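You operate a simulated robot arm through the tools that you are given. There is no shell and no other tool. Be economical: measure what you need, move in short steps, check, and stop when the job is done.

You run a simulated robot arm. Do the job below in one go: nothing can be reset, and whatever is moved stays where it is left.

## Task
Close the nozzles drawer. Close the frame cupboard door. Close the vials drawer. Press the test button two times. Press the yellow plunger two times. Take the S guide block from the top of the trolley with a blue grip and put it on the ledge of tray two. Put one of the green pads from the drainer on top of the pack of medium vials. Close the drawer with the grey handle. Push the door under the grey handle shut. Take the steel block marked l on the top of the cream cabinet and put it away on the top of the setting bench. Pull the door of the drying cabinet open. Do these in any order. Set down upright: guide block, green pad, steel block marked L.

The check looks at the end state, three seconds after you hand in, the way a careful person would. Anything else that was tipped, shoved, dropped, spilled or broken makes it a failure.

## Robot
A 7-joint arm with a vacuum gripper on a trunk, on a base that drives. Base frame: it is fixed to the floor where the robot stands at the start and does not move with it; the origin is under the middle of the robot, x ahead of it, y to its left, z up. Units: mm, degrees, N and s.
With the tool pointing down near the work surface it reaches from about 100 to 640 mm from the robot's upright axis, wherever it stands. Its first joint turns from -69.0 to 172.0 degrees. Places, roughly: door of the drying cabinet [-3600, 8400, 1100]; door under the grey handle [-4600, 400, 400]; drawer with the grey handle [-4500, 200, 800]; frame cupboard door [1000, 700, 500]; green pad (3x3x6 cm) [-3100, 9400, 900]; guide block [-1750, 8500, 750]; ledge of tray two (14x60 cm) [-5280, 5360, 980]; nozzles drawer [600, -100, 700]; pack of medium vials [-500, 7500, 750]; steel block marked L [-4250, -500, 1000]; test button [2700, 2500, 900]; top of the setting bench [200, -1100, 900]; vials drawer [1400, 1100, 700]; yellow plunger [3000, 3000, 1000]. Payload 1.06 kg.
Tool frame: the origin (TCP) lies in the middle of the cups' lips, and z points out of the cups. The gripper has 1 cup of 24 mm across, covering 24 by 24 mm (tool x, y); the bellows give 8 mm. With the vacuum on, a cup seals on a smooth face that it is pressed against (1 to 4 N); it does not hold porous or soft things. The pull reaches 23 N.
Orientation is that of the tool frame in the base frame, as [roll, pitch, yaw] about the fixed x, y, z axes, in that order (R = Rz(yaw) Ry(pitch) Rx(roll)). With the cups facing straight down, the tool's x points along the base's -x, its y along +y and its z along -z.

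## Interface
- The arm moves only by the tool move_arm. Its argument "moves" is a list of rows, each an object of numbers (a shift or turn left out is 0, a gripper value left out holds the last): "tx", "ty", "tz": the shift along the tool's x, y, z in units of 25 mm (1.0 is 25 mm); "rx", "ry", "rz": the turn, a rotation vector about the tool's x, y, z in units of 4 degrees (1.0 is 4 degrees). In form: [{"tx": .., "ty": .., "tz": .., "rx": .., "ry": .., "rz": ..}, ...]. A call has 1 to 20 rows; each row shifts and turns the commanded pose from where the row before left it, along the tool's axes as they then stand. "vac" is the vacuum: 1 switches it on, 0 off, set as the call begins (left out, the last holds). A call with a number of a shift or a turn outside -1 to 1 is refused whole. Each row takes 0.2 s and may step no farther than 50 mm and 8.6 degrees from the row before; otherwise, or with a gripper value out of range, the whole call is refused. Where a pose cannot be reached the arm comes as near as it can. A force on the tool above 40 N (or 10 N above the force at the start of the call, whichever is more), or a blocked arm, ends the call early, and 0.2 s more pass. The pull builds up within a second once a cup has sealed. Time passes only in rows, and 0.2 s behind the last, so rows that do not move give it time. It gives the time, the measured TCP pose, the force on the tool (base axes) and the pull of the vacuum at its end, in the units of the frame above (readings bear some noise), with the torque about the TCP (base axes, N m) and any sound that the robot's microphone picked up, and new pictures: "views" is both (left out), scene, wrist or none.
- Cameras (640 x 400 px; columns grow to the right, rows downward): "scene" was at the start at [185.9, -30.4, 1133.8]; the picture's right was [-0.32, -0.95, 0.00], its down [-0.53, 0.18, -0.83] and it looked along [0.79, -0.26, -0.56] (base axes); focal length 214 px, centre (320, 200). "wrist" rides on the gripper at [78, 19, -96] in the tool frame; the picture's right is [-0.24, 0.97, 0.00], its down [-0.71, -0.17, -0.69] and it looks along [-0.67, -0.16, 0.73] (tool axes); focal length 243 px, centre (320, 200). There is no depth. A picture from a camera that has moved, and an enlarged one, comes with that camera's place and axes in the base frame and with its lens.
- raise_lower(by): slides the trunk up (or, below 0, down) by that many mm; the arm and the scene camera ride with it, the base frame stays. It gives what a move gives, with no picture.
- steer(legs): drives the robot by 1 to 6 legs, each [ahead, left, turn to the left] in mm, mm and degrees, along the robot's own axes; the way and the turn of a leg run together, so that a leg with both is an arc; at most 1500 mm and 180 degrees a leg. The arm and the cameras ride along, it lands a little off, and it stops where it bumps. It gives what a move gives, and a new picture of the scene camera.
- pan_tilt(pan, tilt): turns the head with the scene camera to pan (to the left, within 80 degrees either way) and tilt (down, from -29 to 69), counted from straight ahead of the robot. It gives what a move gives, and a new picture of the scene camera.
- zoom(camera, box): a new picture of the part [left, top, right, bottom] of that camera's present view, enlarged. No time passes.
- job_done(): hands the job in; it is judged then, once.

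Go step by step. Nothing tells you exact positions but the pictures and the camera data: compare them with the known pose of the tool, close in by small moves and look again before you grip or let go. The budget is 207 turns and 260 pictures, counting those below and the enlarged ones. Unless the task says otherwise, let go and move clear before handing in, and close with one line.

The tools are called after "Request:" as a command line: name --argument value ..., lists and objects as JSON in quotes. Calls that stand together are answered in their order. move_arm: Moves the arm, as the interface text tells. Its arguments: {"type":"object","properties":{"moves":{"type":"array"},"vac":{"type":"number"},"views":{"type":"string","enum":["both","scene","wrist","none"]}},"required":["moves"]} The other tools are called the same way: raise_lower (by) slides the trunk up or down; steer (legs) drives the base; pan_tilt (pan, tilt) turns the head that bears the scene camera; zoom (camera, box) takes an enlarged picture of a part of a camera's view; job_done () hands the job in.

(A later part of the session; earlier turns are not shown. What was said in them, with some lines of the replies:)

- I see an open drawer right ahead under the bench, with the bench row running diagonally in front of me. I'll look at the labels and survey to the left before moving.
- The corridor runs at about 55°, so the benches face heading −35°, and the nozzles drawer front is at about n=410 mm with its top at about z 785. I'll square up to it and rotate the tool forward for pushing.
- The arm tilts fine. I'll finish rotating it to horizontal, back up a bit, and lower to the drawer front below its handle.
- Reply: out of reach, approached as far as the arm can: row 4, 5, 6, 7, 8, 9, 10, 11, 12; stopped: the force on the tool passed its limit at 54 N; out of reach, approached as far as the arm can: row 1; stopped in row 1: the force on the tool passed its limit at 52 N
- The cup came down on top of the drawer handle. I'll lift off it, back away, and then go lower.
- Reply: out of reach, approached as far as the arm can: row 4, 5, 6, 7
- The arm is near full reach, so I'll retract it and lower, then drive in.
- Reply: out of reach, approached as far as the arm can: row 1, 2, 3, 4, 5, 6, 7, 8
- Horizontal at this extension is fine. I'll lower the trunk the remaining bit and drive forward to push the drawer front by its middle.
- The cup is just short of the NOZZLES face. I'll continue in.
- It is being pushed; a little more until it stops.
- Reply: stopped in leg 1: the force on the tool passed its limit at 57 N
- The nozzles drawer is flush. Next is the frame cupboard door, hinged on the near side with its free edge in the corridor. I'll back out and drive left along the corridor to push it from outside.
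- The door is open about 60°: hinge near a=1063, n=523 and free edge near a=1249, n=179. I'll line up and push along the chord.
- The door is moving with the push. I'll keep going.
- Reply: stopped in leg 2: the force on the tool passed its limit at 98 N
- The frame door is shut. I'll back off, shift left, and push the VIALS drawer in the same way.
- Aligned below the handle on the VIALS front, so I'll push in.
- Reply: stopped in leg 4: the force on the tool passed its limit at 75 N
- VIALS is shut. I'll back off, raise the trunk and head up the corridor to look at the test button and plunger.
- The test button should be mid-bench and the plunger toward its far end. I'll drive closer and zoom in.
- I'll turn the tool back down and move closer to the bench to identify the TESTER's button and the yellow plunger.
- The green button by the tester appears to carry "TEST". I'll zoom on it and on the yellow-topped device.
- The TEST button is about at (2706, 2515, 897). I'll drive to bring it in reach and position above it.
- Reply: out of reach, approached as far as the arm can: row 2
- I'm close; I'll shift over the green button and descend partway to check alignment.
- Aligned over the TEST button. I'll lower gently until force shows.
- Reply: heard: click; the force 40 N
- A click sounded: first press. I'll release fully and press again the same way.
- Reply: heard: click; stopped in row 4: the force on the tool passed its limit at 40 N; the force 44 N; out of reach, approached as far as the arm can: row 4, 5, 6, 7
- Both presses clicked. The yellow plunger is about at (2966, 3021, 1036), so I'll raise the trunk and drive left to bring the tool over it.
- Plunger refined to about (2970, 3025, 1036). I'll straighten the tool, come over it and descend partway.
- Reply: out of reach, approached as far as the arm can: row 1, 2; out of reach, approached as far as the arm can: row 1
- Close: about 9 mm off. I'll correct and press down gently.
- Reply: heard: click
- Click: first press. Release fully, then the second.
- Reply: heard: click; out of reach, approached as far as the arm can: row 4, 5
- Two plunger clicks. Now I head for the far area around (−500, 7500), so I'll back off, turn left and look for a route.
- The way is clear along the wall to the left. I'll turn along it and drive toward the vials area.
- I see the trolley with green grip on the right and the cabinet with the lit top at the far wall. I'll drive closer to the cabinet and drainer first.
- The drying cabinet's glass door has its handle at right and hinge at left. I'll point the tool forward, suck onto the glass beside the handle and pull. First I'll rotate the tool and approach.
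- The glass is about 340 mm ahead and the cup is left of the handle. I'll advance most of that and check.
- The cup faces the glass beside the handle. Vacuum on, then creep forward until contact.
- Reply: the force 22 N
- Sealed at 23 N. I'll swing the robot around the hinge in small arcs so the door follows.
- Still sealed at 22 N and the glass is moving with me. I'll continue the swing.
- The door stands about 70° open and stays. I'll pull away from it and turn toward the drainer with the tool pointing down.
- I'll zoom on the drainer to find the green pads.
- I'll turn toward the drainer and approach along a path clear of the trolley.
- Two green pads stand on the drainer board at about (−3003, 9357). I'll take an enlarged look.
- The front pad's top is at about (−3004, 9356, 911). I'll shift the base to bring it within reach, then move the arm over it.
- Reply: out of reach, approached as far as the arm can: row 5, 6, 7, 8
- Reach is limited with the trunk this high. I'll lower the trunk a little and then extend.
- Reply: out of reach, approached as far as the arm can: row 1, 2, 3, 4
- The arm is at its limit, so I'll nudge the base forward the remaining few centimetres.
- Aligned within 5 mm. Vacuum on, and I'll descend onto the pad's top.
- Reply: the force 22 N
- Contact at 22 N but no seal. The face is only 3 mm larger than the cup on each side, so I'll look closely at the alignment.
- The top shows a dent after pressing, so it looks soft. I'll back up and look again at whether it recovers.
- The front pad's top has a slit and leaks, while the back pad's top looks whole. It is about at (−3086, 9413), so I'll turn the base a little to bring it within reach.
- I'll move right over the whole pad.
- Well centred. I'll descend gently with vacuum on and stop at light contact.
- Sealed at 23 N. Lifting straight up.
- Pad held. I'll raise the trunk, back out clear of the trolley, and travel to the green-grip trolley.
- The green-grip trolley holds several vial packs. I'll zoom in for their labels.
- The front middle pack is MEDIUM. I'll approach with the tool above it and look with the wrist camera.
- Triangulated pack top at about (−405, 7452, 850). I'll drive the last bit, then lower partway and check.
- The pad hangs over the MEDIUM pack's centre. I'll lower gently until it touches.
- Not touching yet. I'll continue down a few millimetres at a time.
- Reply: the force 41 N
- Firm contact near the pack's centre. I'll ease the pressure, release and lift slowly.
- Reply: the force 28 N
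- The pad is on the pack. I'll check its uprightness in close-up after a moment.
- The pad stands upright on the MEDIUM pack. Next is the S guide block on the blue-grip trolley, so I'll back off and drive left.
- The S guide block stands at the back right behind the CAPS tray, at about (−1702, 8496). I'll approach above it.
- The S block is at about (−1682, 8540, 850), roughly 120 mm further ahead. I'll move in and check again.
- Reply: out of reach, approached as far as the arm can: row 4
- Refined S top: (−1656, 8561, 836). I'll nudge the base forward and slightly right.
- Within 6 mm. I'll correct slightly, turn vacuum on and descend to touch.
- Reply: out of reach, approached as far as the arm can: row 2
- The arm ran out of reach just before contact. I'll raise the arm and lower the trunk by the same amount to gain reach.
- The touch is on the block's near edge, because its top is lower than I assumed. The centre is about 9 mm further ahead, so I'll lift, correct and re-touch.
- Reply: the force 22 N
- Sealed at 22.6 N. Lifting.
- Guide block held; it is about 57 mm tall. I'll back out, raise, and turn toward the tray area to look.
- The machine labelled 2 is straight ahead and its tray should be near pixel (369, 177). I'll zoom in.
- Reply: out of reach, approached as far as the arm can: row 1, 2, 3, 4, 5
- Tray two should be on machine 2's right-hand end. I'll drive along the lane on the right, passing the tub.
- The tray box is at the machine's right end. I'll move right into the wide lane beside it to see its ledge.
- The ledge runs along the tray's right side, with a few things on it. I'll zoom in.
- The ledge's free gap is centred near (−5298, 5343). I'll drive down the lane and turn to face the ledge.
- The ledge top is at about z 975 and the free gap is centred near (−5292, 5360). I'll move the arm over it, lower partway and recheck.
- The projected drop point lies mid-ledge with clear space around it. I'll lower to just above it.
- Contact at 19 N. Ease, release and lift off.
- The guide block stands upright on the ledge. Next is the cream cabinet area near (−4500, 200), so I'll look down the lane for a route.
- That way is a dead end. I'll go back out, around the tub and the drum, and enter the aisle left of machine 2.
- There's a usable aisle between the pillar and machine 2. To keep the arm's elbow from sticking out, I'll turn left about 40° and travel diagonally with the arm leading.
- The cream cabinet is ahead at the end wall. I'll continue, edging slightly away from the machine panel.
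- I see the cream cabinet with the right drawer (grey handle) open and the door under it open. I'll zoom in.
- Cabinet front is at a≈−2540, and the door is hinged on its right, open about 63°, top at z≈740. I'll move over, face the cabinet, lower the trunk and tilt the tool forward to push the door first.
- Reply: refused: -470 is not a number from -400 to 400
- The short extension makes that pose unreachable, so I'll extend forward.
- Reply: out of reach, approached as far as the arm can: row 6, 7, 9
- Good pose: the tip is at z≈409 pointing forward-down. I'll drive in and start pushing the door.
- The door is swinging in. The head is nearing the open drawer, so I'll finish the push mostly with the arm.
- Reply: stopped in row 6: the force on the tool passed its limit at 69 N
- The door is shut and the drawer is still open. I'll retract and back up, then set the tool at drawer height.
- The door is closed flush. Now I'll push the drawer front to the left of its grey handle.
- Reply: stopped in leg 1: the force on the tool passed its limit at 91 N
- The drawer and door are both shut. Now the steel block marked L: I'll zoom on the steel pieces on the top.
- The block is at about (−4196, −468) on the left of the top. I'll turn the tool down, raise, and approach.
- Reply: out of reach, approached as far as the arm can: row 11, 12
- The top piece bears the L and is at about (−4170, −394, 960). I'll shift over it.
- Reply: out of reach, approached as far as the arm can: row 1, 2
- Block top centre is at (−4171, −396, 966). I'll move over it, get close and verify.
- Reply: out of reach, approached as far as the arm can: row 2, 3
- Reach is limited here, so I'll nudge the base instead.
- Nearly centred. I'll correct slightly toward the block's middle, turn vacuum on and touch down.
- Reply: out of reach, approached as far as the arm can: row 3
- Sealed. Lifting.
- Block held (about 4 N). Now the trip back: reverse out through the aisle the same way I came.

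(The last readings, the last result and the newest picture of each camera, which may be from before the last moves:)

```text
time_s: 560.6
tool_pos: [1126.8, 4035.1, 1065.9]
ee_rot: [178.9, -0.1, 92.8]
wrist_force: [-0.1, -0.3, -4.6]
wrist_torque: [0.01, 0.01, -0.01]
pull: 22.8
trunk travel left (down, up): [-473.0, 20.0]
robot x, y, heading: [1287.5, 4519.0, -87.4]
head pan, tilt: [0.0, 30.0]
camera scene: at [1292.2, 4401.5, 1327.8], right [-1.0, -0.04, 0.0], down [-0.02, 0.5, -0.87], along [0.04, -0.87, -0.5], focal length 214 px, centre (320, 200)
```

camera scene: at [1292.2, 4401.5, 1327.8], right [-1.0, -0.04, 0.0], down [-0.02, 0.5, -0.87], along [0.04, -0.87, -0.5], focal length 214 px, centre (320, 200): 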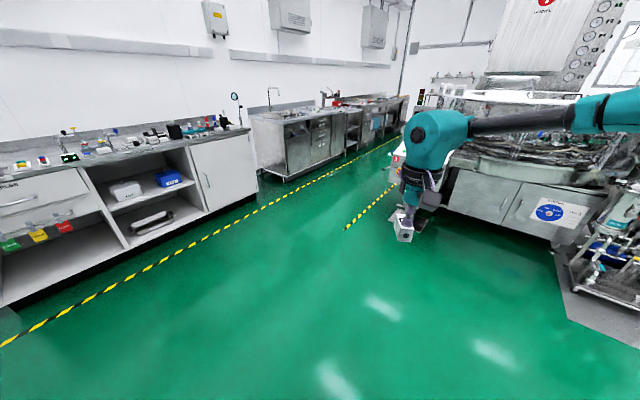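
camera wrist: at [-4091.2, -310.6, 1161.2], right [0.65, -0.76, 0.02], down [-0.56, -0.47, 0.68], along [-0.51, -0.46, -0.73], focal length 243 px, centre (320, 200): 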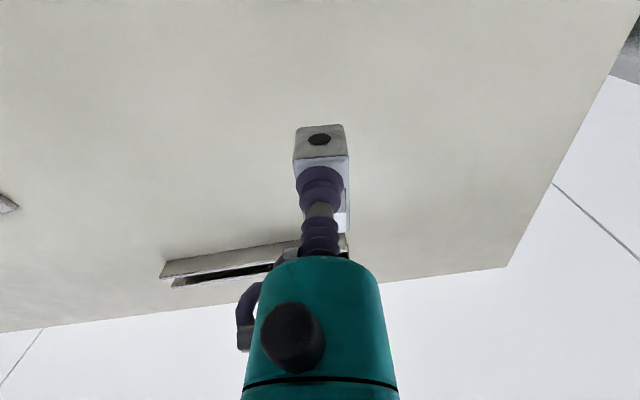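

The corridor with the benches is ahead. I'll get into it, face the benches, and strafe back toward the start area.

Request:
steer --legs '[[760, 980, 0], [0, 0, 52.2], [0, -1450, 0], [0, -1450, 0], [0, -1000, 0]]'

Request:
pan_tilt --pan -45 --tilt 20

```text
time_s: 605.6
tool_pos: [512.2, 115.1, 1065.5]
ee_rot: [178.9, 0.0, 147.4]
wrist_force: [-0.2, -0.3, -4.6]
wrist_torque: [-0.02, 0.04, -0.01]
pull: 23.1
trunk travel left (down, up): [-473.0, 20.0]
robot x, y, heading: [212.7, 523.9, -33.1]
head pan, tilt: [0.0, 30.0]
camera scene: at [307.4, 460.3, 1327.8], right [-0.54, -0.84, 0.0], down [-0.42, 0.27, -0.87], along [0.73, -0.47, -0.5], focal length 214 px, centre (320, 200)
```

scene: 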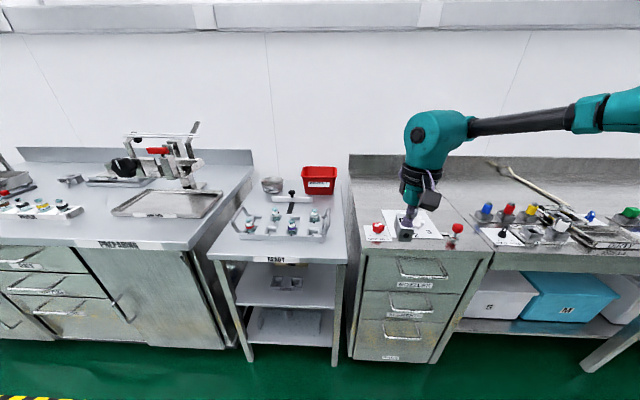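

```text
time_s: 606.7
tool_pos: [513.1, 114.5, 1064.9]
ee_rot: [178.9, -0.2, 147.4]
wrist_force: [0.1, -0.5, -4.5]
wrist_torque: [0.01, 0.04, -0.01]
pull: 22.3
trunk travel left (down, up): [-473.0, 20.0]
robot x, y, heading: [208.8, 525.9, -33.0]
head pan, tilt: [-45.0, 20.0]
camera scene: at [251.0, 418.5, 1343.8], right [-0.98, -0.21, 0.0], down [-0.07, 0.33, -0.94], along [0.2, -0.92, -0.34], focal length 214 px, centre (320, 200)
```

scene: 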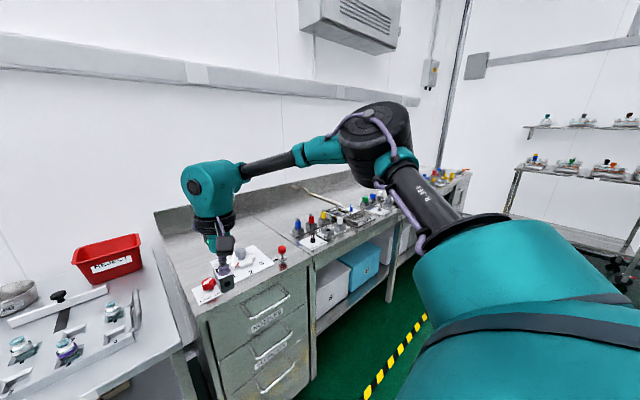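

Nozzles, frame door and vials all look shut. I'll continue right toward the setting bench.

Request:
steer --legs '[[-100, 0, -2], [0, -800, 0]]'

Request:
pan_tilt --pan -15 --tilt 30

```text
time_s: 615.0
tool_pos: [-57.7, -505.7, 1065.9]
ee_rot: [178.9, -0.1, 144.9]
wrist_force: [0.6, -0.4, -4.6]
wrist_torque: [0.07, 0.05, -0.01]
pull: 23.2
trunk travel left (down, up): [-473.0, 20.0]
robot x, y, heading: [-342.2, -81.0, -35.4]
head pan, tilt: [-45.0, 20.0]
camera scene: at [-304.5, -190.2, 1343.9], right [-0.99, -0.17, 0.0], down [-0.06, 0.34, -0.94], along [0.16, -0.93, -0.34], focal length 214 px, centre (320, 200)
```

scene: 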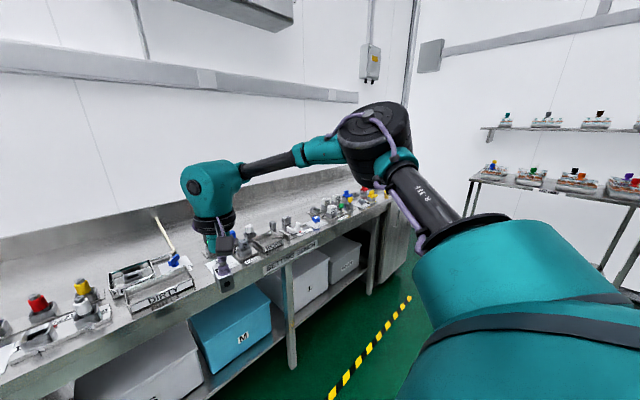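

```text
time_s: 615.9
tool_pos: [-57.1, -504.4, 1065.9]
ee_rot: [178.8, -0.1, 144.9]
wrist_force: [0.0, 0.6, -4.2]
wrist_torque: [0.03, 0.04, -0.01]
pull: 22.2
trunk travel left (down, up): [-473.0, 20.0]
robot x, y, heading: [-335.6, -81.4, -35.4]
head pan, tilt: [-15.0, 30.0]
camera scene: at [-262.4, -168.0, 1327.8], right [-0.77, -0.64, 0.0], down [-0.32, 0.39, -0.87], along [0.55, -0.67, -0.5], focal length 214 px, centre (320, 200)
```

scene: 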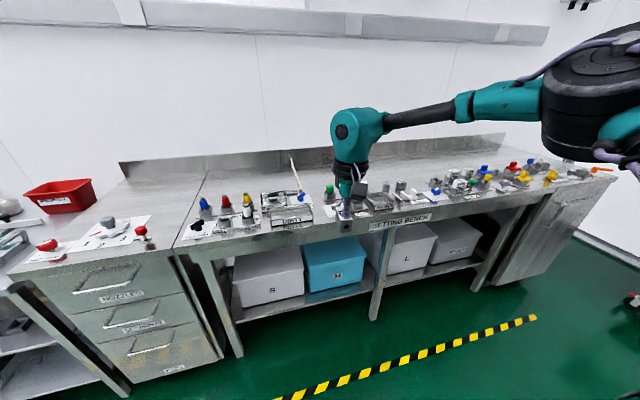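

The label reads SETTING BENCH. I'll zoom in to find a clear spot on its top.

Request:
zoom --camera "scene" --box '[180, 140, 400, 260]'

Request:
zoom --camera "scene" --box '[360, 120, 620, 250]'

```text
2.91 times, centred on (290, 200) of scene
camera zoom: at [-262.4, -168.0, 1327.8], right [-0.77, -0.64, 0.0], down [-0.32, 0.39, -0.87], along [0.55, -0.67, -0.5], focal length 624 px, centre (407, 200)
```

zoom: 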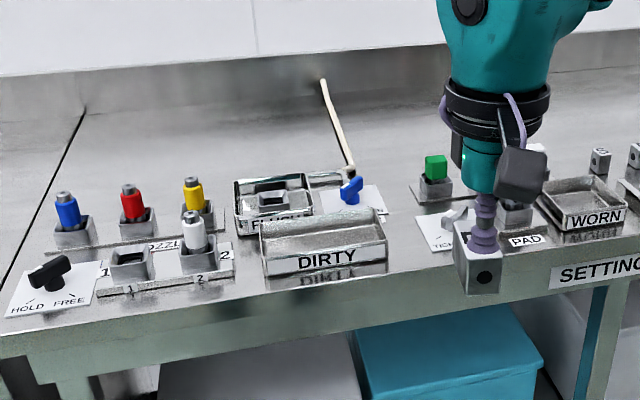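

```text
2.46 times, centred on (490, 185) of scene
camera zoom: at [-262.4, -168.0, 1327.8], right [-0.77, -0.64, 0.0], down [-0.32, 0.39, -0.87], along [0.55, -0.67, -0.5], focal length 528 px, centre (-98, 237)
```

zoom: 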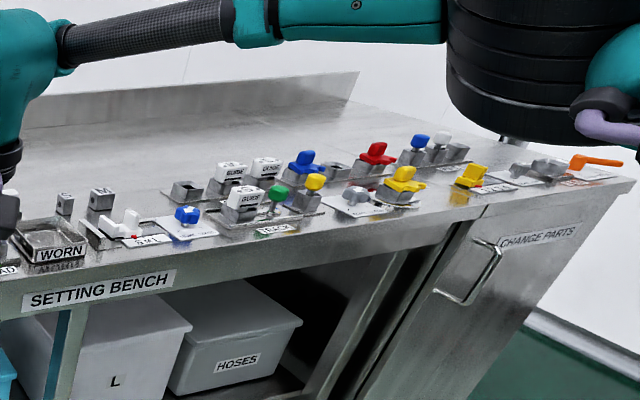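

Steel blocks S and M stand on the bench behind the WORN tray, so L belongs near them. I'll move over there and view from above.

Request:
steer --legs '[[0, -355, 0], [400, 0, 0]]'

Request:
move_arm --moves '[{}]' --views "wrist"

```text
time_s: 621.7
tool_pos: [64.5, -1030.5, 1065.7]
ee_rot: [178.9, -0.1, 144.7]
wrist_force: [0.6, 0.8, -4.9]
wrist_torque: [0.04, 0.07, -0.02]
pull: 23.1
trunk travel left (down, up): [-473.0, 20.0]
robot x, y, heading: [-216.4, -603.5, -36.0]
head pan, tilt: [-15.0, 30.0]
camera scene: at [-138.8, -692.3, 1327.7], right [-0.77, -0.63, 0.0], down [-0.32, 0.39, -0.87], along [0.55, -0.67, -0.5], focal length 214 px, centre (320, 200)
```

scene: 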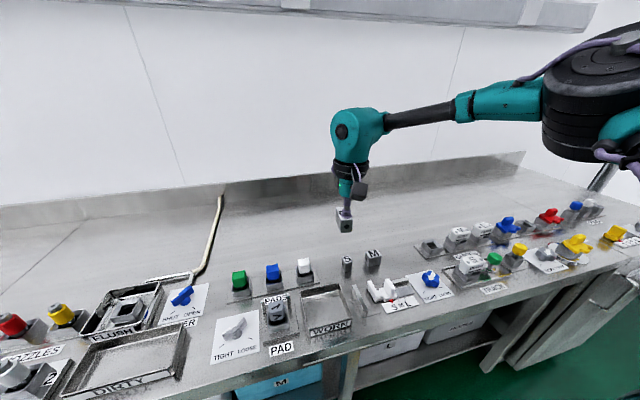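

```text
time_s: 622.1
tool_pos: [64.1, -1030.3, 1065.2]
ee_rot: [179.0, -0.2, 144.7]
wrist_force: [-0.2, -0.1, -3.7]
wrist_torque: [0.03, 0.06, -0.03]
pull: 22.6
trunk travel left (down, up): [-473.0, 20.0]
robot x, y, heading: [-214.1, -602.8, -35.8]
head pan, tilt: [-15.0, 30.0]
camera wrist: at [11.7, -970.4, 1160.7], right [0.75, 0.66, 0.02], down [0.47, -0.56, 0.68], along [0.46, -0.5, -0.73], focal length 243 px, centre (320, 200)
```

wrist: 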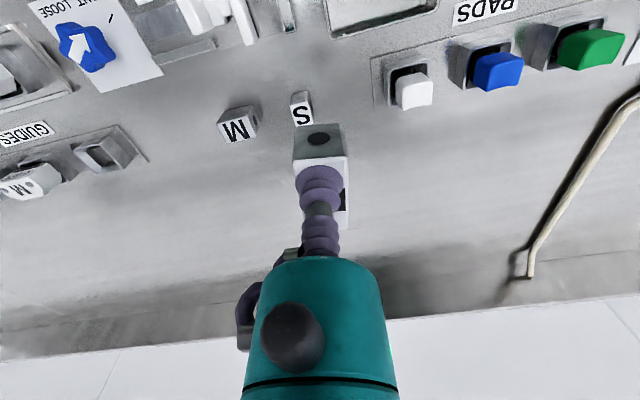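

S and M stand in a row and the surface behind them is clear. I'll place L just behind them at about (123, −1102).

Request:
steer --legs '[[50, -24, 0]]'

Request:
move_arm --moves '[{"tx": -0.8}, {"tx": -0.8}, {"tz": 1}, {"tz": 1}, {}]' --views "both"

Request:
zoom --camera "scene" --box '[300, 190, 440, 310]'

```text
time_s: 623.1
tool_pos: [90.9, -1078.3, 1064.5]
ee_rot: [178.9, -0.1, 144.7]
wrist_force: [0.4, 0.1, -4.9]
wrist_torque: [0.05, 0.07, -0.02]
pull: 23.2
trunk travel left (down, up): [-473.0, 20.0]
robot x, y, heading: [-188.3, -655.2, -35.4]
head pan, tilt: [-15.0, 30.0]
camera scene: at [-112.2, -741.6, 1327.7], right [-0.77, -0.63, 0.0], down [-0.32, 0.39, -0.87], along [0.55, -0.67, -0.5], focal length 214 px, centre (320, 200)
```

scene: 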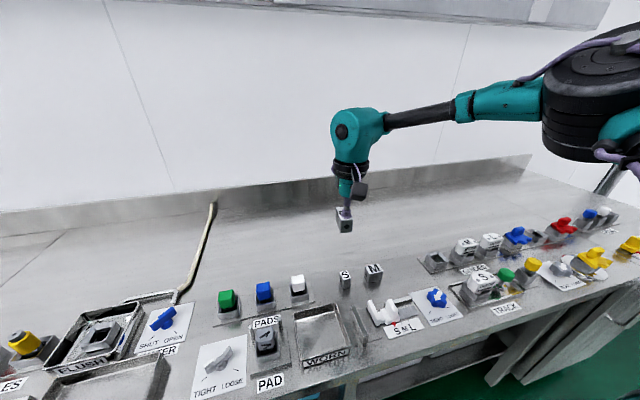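

```text
time_s: 624.3
tool_pos: [126.0, -1101.0, 1014.6]
ee_rot: [178.9, 0.0, 144.7]
wrist_force: [0.8, 0.8, -4.9]
wrist_torque: [0.03, 0.06, -0.02]
pull: 22.8
trunk travel left (down, up): [-473.0, 20.0]
robot x, y, heading: [-193.0, -653.0, -35.9]
head pan, tilt: [-15.0, 30.0]
camera scene: at [-112.8, -740.5, 1327.8], right [-0.77, -0.63, 0.0], down [-0.32, 0.39, -0.87], along [0.55, -0.67, -0.5], focal length 214 px, centre (320, 200)
camera wrist: at [72.4, -1041.8, 1110.4], right [0.75, 0.66, 0.02], down [0.47, -0.56, 0.68], along [0.46, -0.51, -0.73], focal length 243 px, centre (320, 200)
```

scene: 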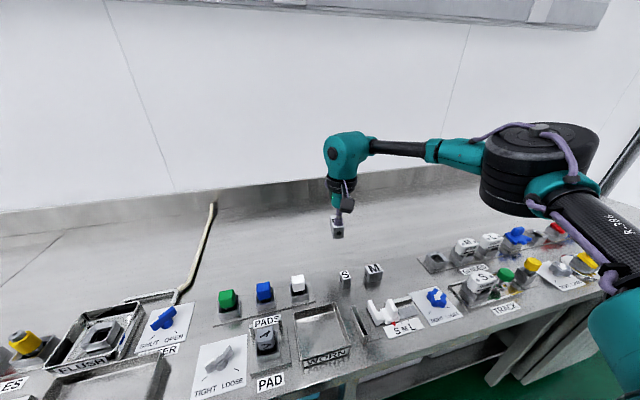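
wrist: 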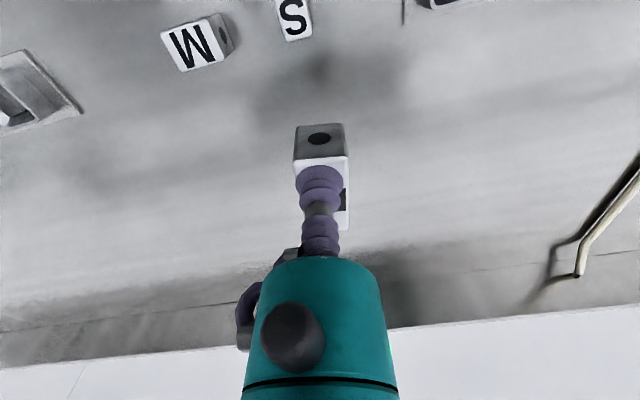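

```text
3.33 times, centred on (370, 250) of scene
camera zoom: at [-112.8, -740.5, 1327.8], right [-0.77, -0.63, 0.0], down [-0.32, 0.39, -0.87], along [0.55, -0.67, -0.5], focal length 715 px, centre (153, 33)
```

zoom: 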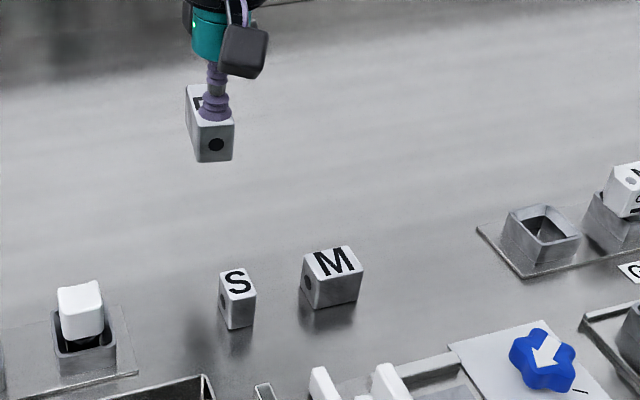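

Landing would be close to S, so I'll go 25 mm further back, then lower and look.

Request:
move_arm --moves '[{"tz": 1}, {"tx": -1, "ty": 0.3}, {"tz": 1}, {"tz": 0.6}, {}]' --views "wrist"

Request:
zoom --camera "scene" --box '[300, 210, 420, 310]'

```text
time_s: 625.5
tool_pos: [111.4, -1102.7, 956.2]
ee_rot: [178.9, 0.0, 144.7]
wrist_force: [-0.6, -0.2, -4.9]
wrist_torque: [0.03, 0.03, 0.03]
pull: 22.9
out of reach, approached as far as the arm can: row 1, 2, 3, 4
trunk travel left (down, up): [-473.0, 20.0]
robot x, y, heading: [-190.3, -654.7, -35.6]
head pan, tilt: [-15.0, 30.0]
camera wrist: at [59.3, -1043.7, 1051.9], right [0.75, 0.66, 0.02], down [0.47, -0.56, 0.68], along [0.46, -0.5, -0.73], focal length 243 px, centre (320, 200)
```

wrist: 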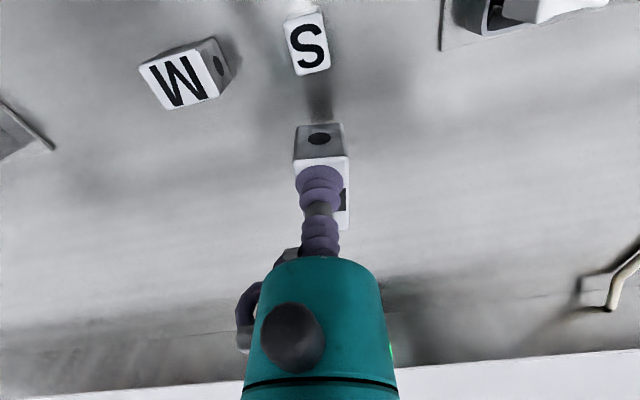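

```text
4.00 times, centred on (360, 260) of scene
camera zoom: at [-112.7, -740.6, 1327.8], right [-0.77, -0.63, 0.0], down [-0.32, 0.39, -0.87], along [0.55, -0.67, -0.5], focal length 858 px, centre (160, -40)
```

zoom: 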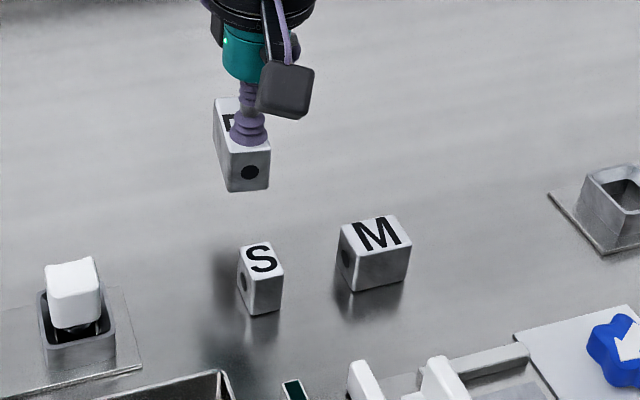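

Reach is again limited by the high trunk. I'll lift the arm, lower the trunk, then extend.

Request:
move_arm --moves '[{"tz": -1}, {"tz": -1}, {"tz": -1}, {"tz": -1}]' --views "none"

Request:
raise_lower --by -120

Request:
move_arm --moves '[{"tx": -0.8}, {"tx": -0.8}, {"tx": -0.2}, {}]' --views "wrist"

Request:
zoom --camera "scene" --box '[290, 190, 430, 310]'

```text
time_s: 626.5
tool_pos: [112.3, -1102.2, 1054.9]
ee_rot: [178.9, 0.0, 144.7]
wrist_force: [-0.3, 0.5, -4.3]
wrist_torque: [0.04, 0.08, -0.03]
pull: 22.6
trunk travel left (down, up): [-473.0, 20.0]
robot x, y, heading: [-189.9, -656.6, -35.7]
head pan, tilt: [-15.0, 30.0]
```

```text
time_s: 628.0
tool_pos: [111.2, -1104.6, 935.7]
ee_rot: [178.8, 0.1, 144.7]
wrist_force: [0.4, -0.2, -5.1]
wrist_torque: [0.04, 0.06, -0.01]
pull: 22.2
trunk travel left (down, up): [-353.0, 140.0]
robot x, y, heading: [-190.7, -655.1, -35.8]
head pan, tilt: [-15.0, 30.0]
```

```text
time_s: 629.0
tool_pos: [148.6, -1130.5, 936.1]
ee_rot: [179.0, -0.1, 144.8]
wrist_force: [0.0, -0.6, -4.4]
wrist_torque: [0.07, 0.05, -0.02]
pull: 23.0
trunk travel left (down, up): [-353.0, 140.0]
robot x, y, heading: [-184.5, -650.0, -35.5]
head pan, tilt: [-15.0, 30.0]
camera wrist: at [95.6, -1071.1, 1031.5], right [0.75, 0.66, 0.02], down [0.47, -0.56, 0.68], along [0.46, -0.5, -0.73], focal length 243 px, centre (320, 200)
```

wrist: 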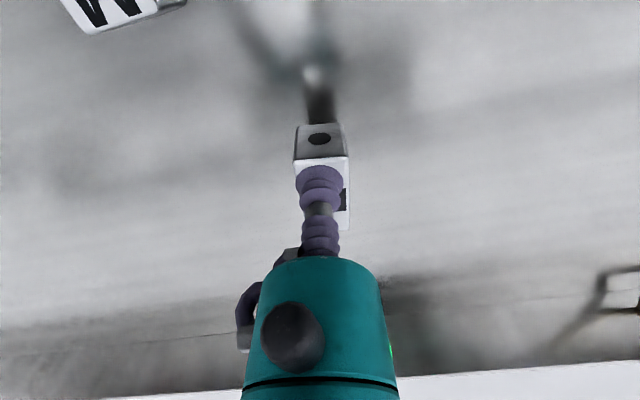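

```text
3.33 times, centred on (360, 250) of scene
camera zoom: at [-58.8, -779.2, 1192.3], right [-0.77, -0.63, 0.0], down [-0.32, 0.39, -0.87], along [0.55, -0.67, -0.5], focal length 715 px, centre (187, 33)
```

zoom: 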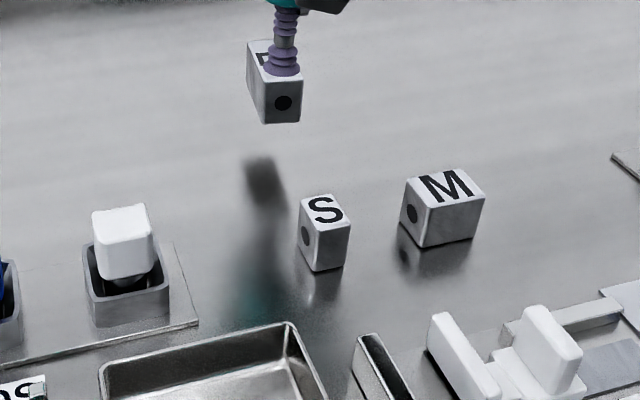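

Clear of S and M now. I'll lower until it touches.

Request:
move_arm --moves '[{"tz": 0.5}, {"tz": 0.2}, {"tz": 0.15}, {}]' --views "none"

Request:
zoom --camera "scene" --box '[290, 190, 430, 310]'

```text
time_s: 630.0
tool_pos: [147.3, -1129.7, 913.5]
ee_rot: [179.0, 0.0, 144.7]
wrist_force: [-0.6, 0.2, -4.1]
wrist_torque: [0.01, 0.11, -0.01]
pull: 22.9
trunk travel left (down, up): [-353.0, 140.0]
robot x, y, heading: [-189.2, -651.3, -35.7]
head pan, tilt: [-15.0, 30.0]
```

```text
3.33 times, centred on (360, 250) of scene
camera zoom: at [-58.8, -779.2, 1192.3], right [-0.77, -0.63, 0.0], down [-0.32, 0.39, -0.87], along [0.55, -0.67, -0.5], focal length 715 px, centre (187, 33)
```

zoom: 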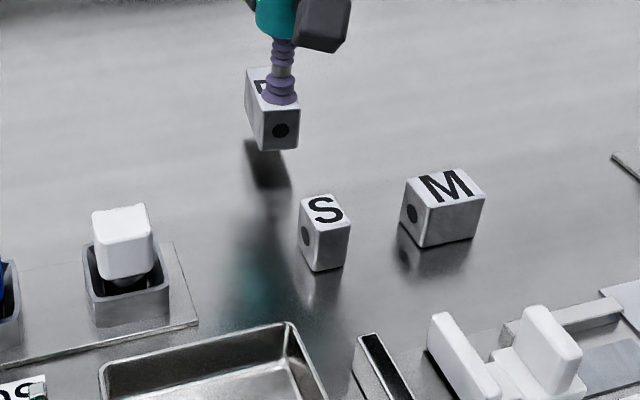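

Request:
move_arm --moves '[{"tz": 0.2}, {"tz": 0.15}, {"tz": 0.15}, {}]' --views "none"

```text
time_s: 631.0
tool_pos: [147.1, -1128.1, 901.2]
ee_rot: [179.0, -0.1, 144.7]
wrist_force: [0.6, 0.1, -5.3]
wrist_torque: [0.01, 0.06, -0.01]
pull: 22.7
trunk travel left (down, up): [-353.0, 140.0]
robot x, y, heading: [-187.8, -654.9, -35.4]
head pan, tilt: [-15.0, 30.0]
```

Request:
move_arm --moves '[{"tz": 0.15}, {"tz": 0.15}, {"tz": 0.15}, {}]' --views "none"

Request:
zoom --camera "scene" --box '[310, 200, 400, 280]'

```text
time_s: 632.0
tool_pos: [148.8, -1127.4, 892.4]
ee_rot: [178.9, 0.2, 144.7]
wrist_force: [-0.7, 0.6, 18.3]
wrist_torque: [-0.15, -0.08, -0.06]
pull: 22.9
trunk travel left (down, up): [-353.0, 140.0]
robot x, y, heading: [-188.3, -653.7, -35.7]
head pan, tilt: [-15.0, 30.0]
```

```text
5.00 times, centred on (355, 240) of scene
camera zoom: at [-60.0, -777.7, 1192.7], right [-0.77, -0.63, 0.0], down [-0.32, 0.39, -0.87], along [0.55, -0.67, -0.5], focal length 1072 px, centre (145, 0)
```

zoom: 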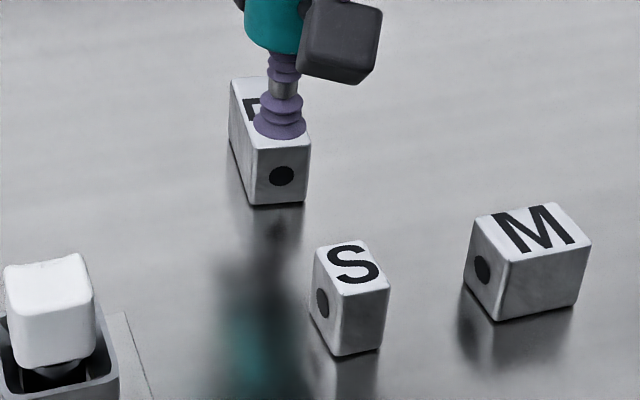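

It is standing on the bench at 18 N. Ease, release and lift clear.

Request:
move_arm --moves '[{"tz": -0.1}, {}, {}, {}, {"tz": -0.1}, {"tz": -0.2}, {"tz": -0.4}, {"tz": -1}, {"tz": -1}, {"tz": -1}, {"tz": -1}]' --vac 0 --views "none"

Request:
zoom --camera "scene" --box '[290, 180, 430, 300]'

Request:
steer --legs '[[-350, 0, 0]]'

```text
time_s: 634.4
tool_pos: [146.1, -1129.6, 1011.1]
ee_rot: [179.0, -0.2, 144.7]
wrist_force: [0.9, -0.6, 0.8]
wrist_torque: [-0.04, 0.01, 0.0]
pull: 0.0
trunk travel left (down, up): [-353.0, 140.0]
robot x, y, heading: [-189.7, -654.6, -35.3]
head pan, tilt: [-15.0, 30.0]
```

```text
3.33 times, centred on (360, 240) of scene
camera zoom: at [-59.0, -778.9, 1192.3], right [-0.77, -0.63, 0.0], down [-0.32, 0.39, -0.87], along [0.55, -0.67, -0.5], focal length 715 px, centre (187, 67)
```

zoom: 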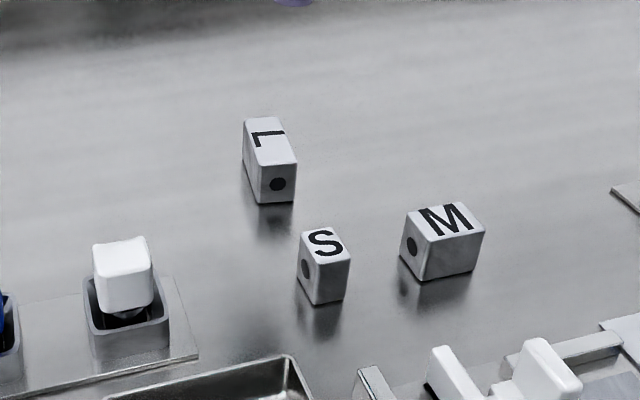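

```text
time_s: 636.6
tool_pos: [-133.4, -928.5, 1010.7]
ee_rot: [179.1, 0.0, 144.8]
wrist_force: [-0.9, -0.5, 0.5]
wrist_torque: [-0.05, 0.0, -0.02]
pull: 0.0
trunk travel left (down, up): [-353.0, 140.0]
robot x, y, heading: [-472.0, -454.2, -35.7]
head pan, tilt: [-15.0, 30.0]
camera scene: at [-339.8, -577.7, 1192.4], right [-0.77, -0.64, 0.0], down [-0.32, 0.39, -0.87], along [0.55, -0.67, -0.5], focal length 214 px, centre (320, 200)
```

scene: 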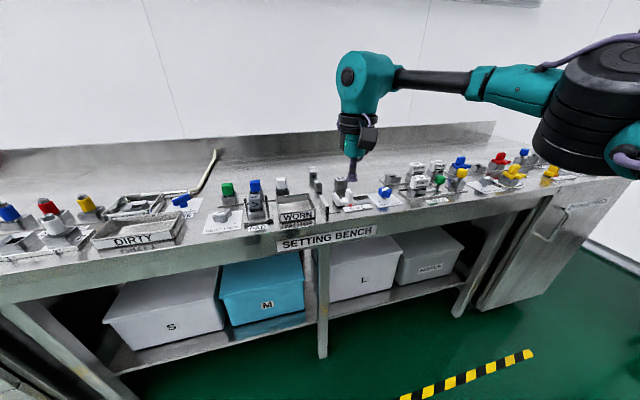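

Every item on the list is done: L stands upright next to S and M, nothing else looks disturbed, and the arm is clear. Handing in now.

Request:
job_done

```text
The job is handed in.
```

I finished all eleven items and handed the job in; the only marks I saw are a slit in the top of the green pad left on the drainer, seen after a failed grip, and a small crease in the one I placed.
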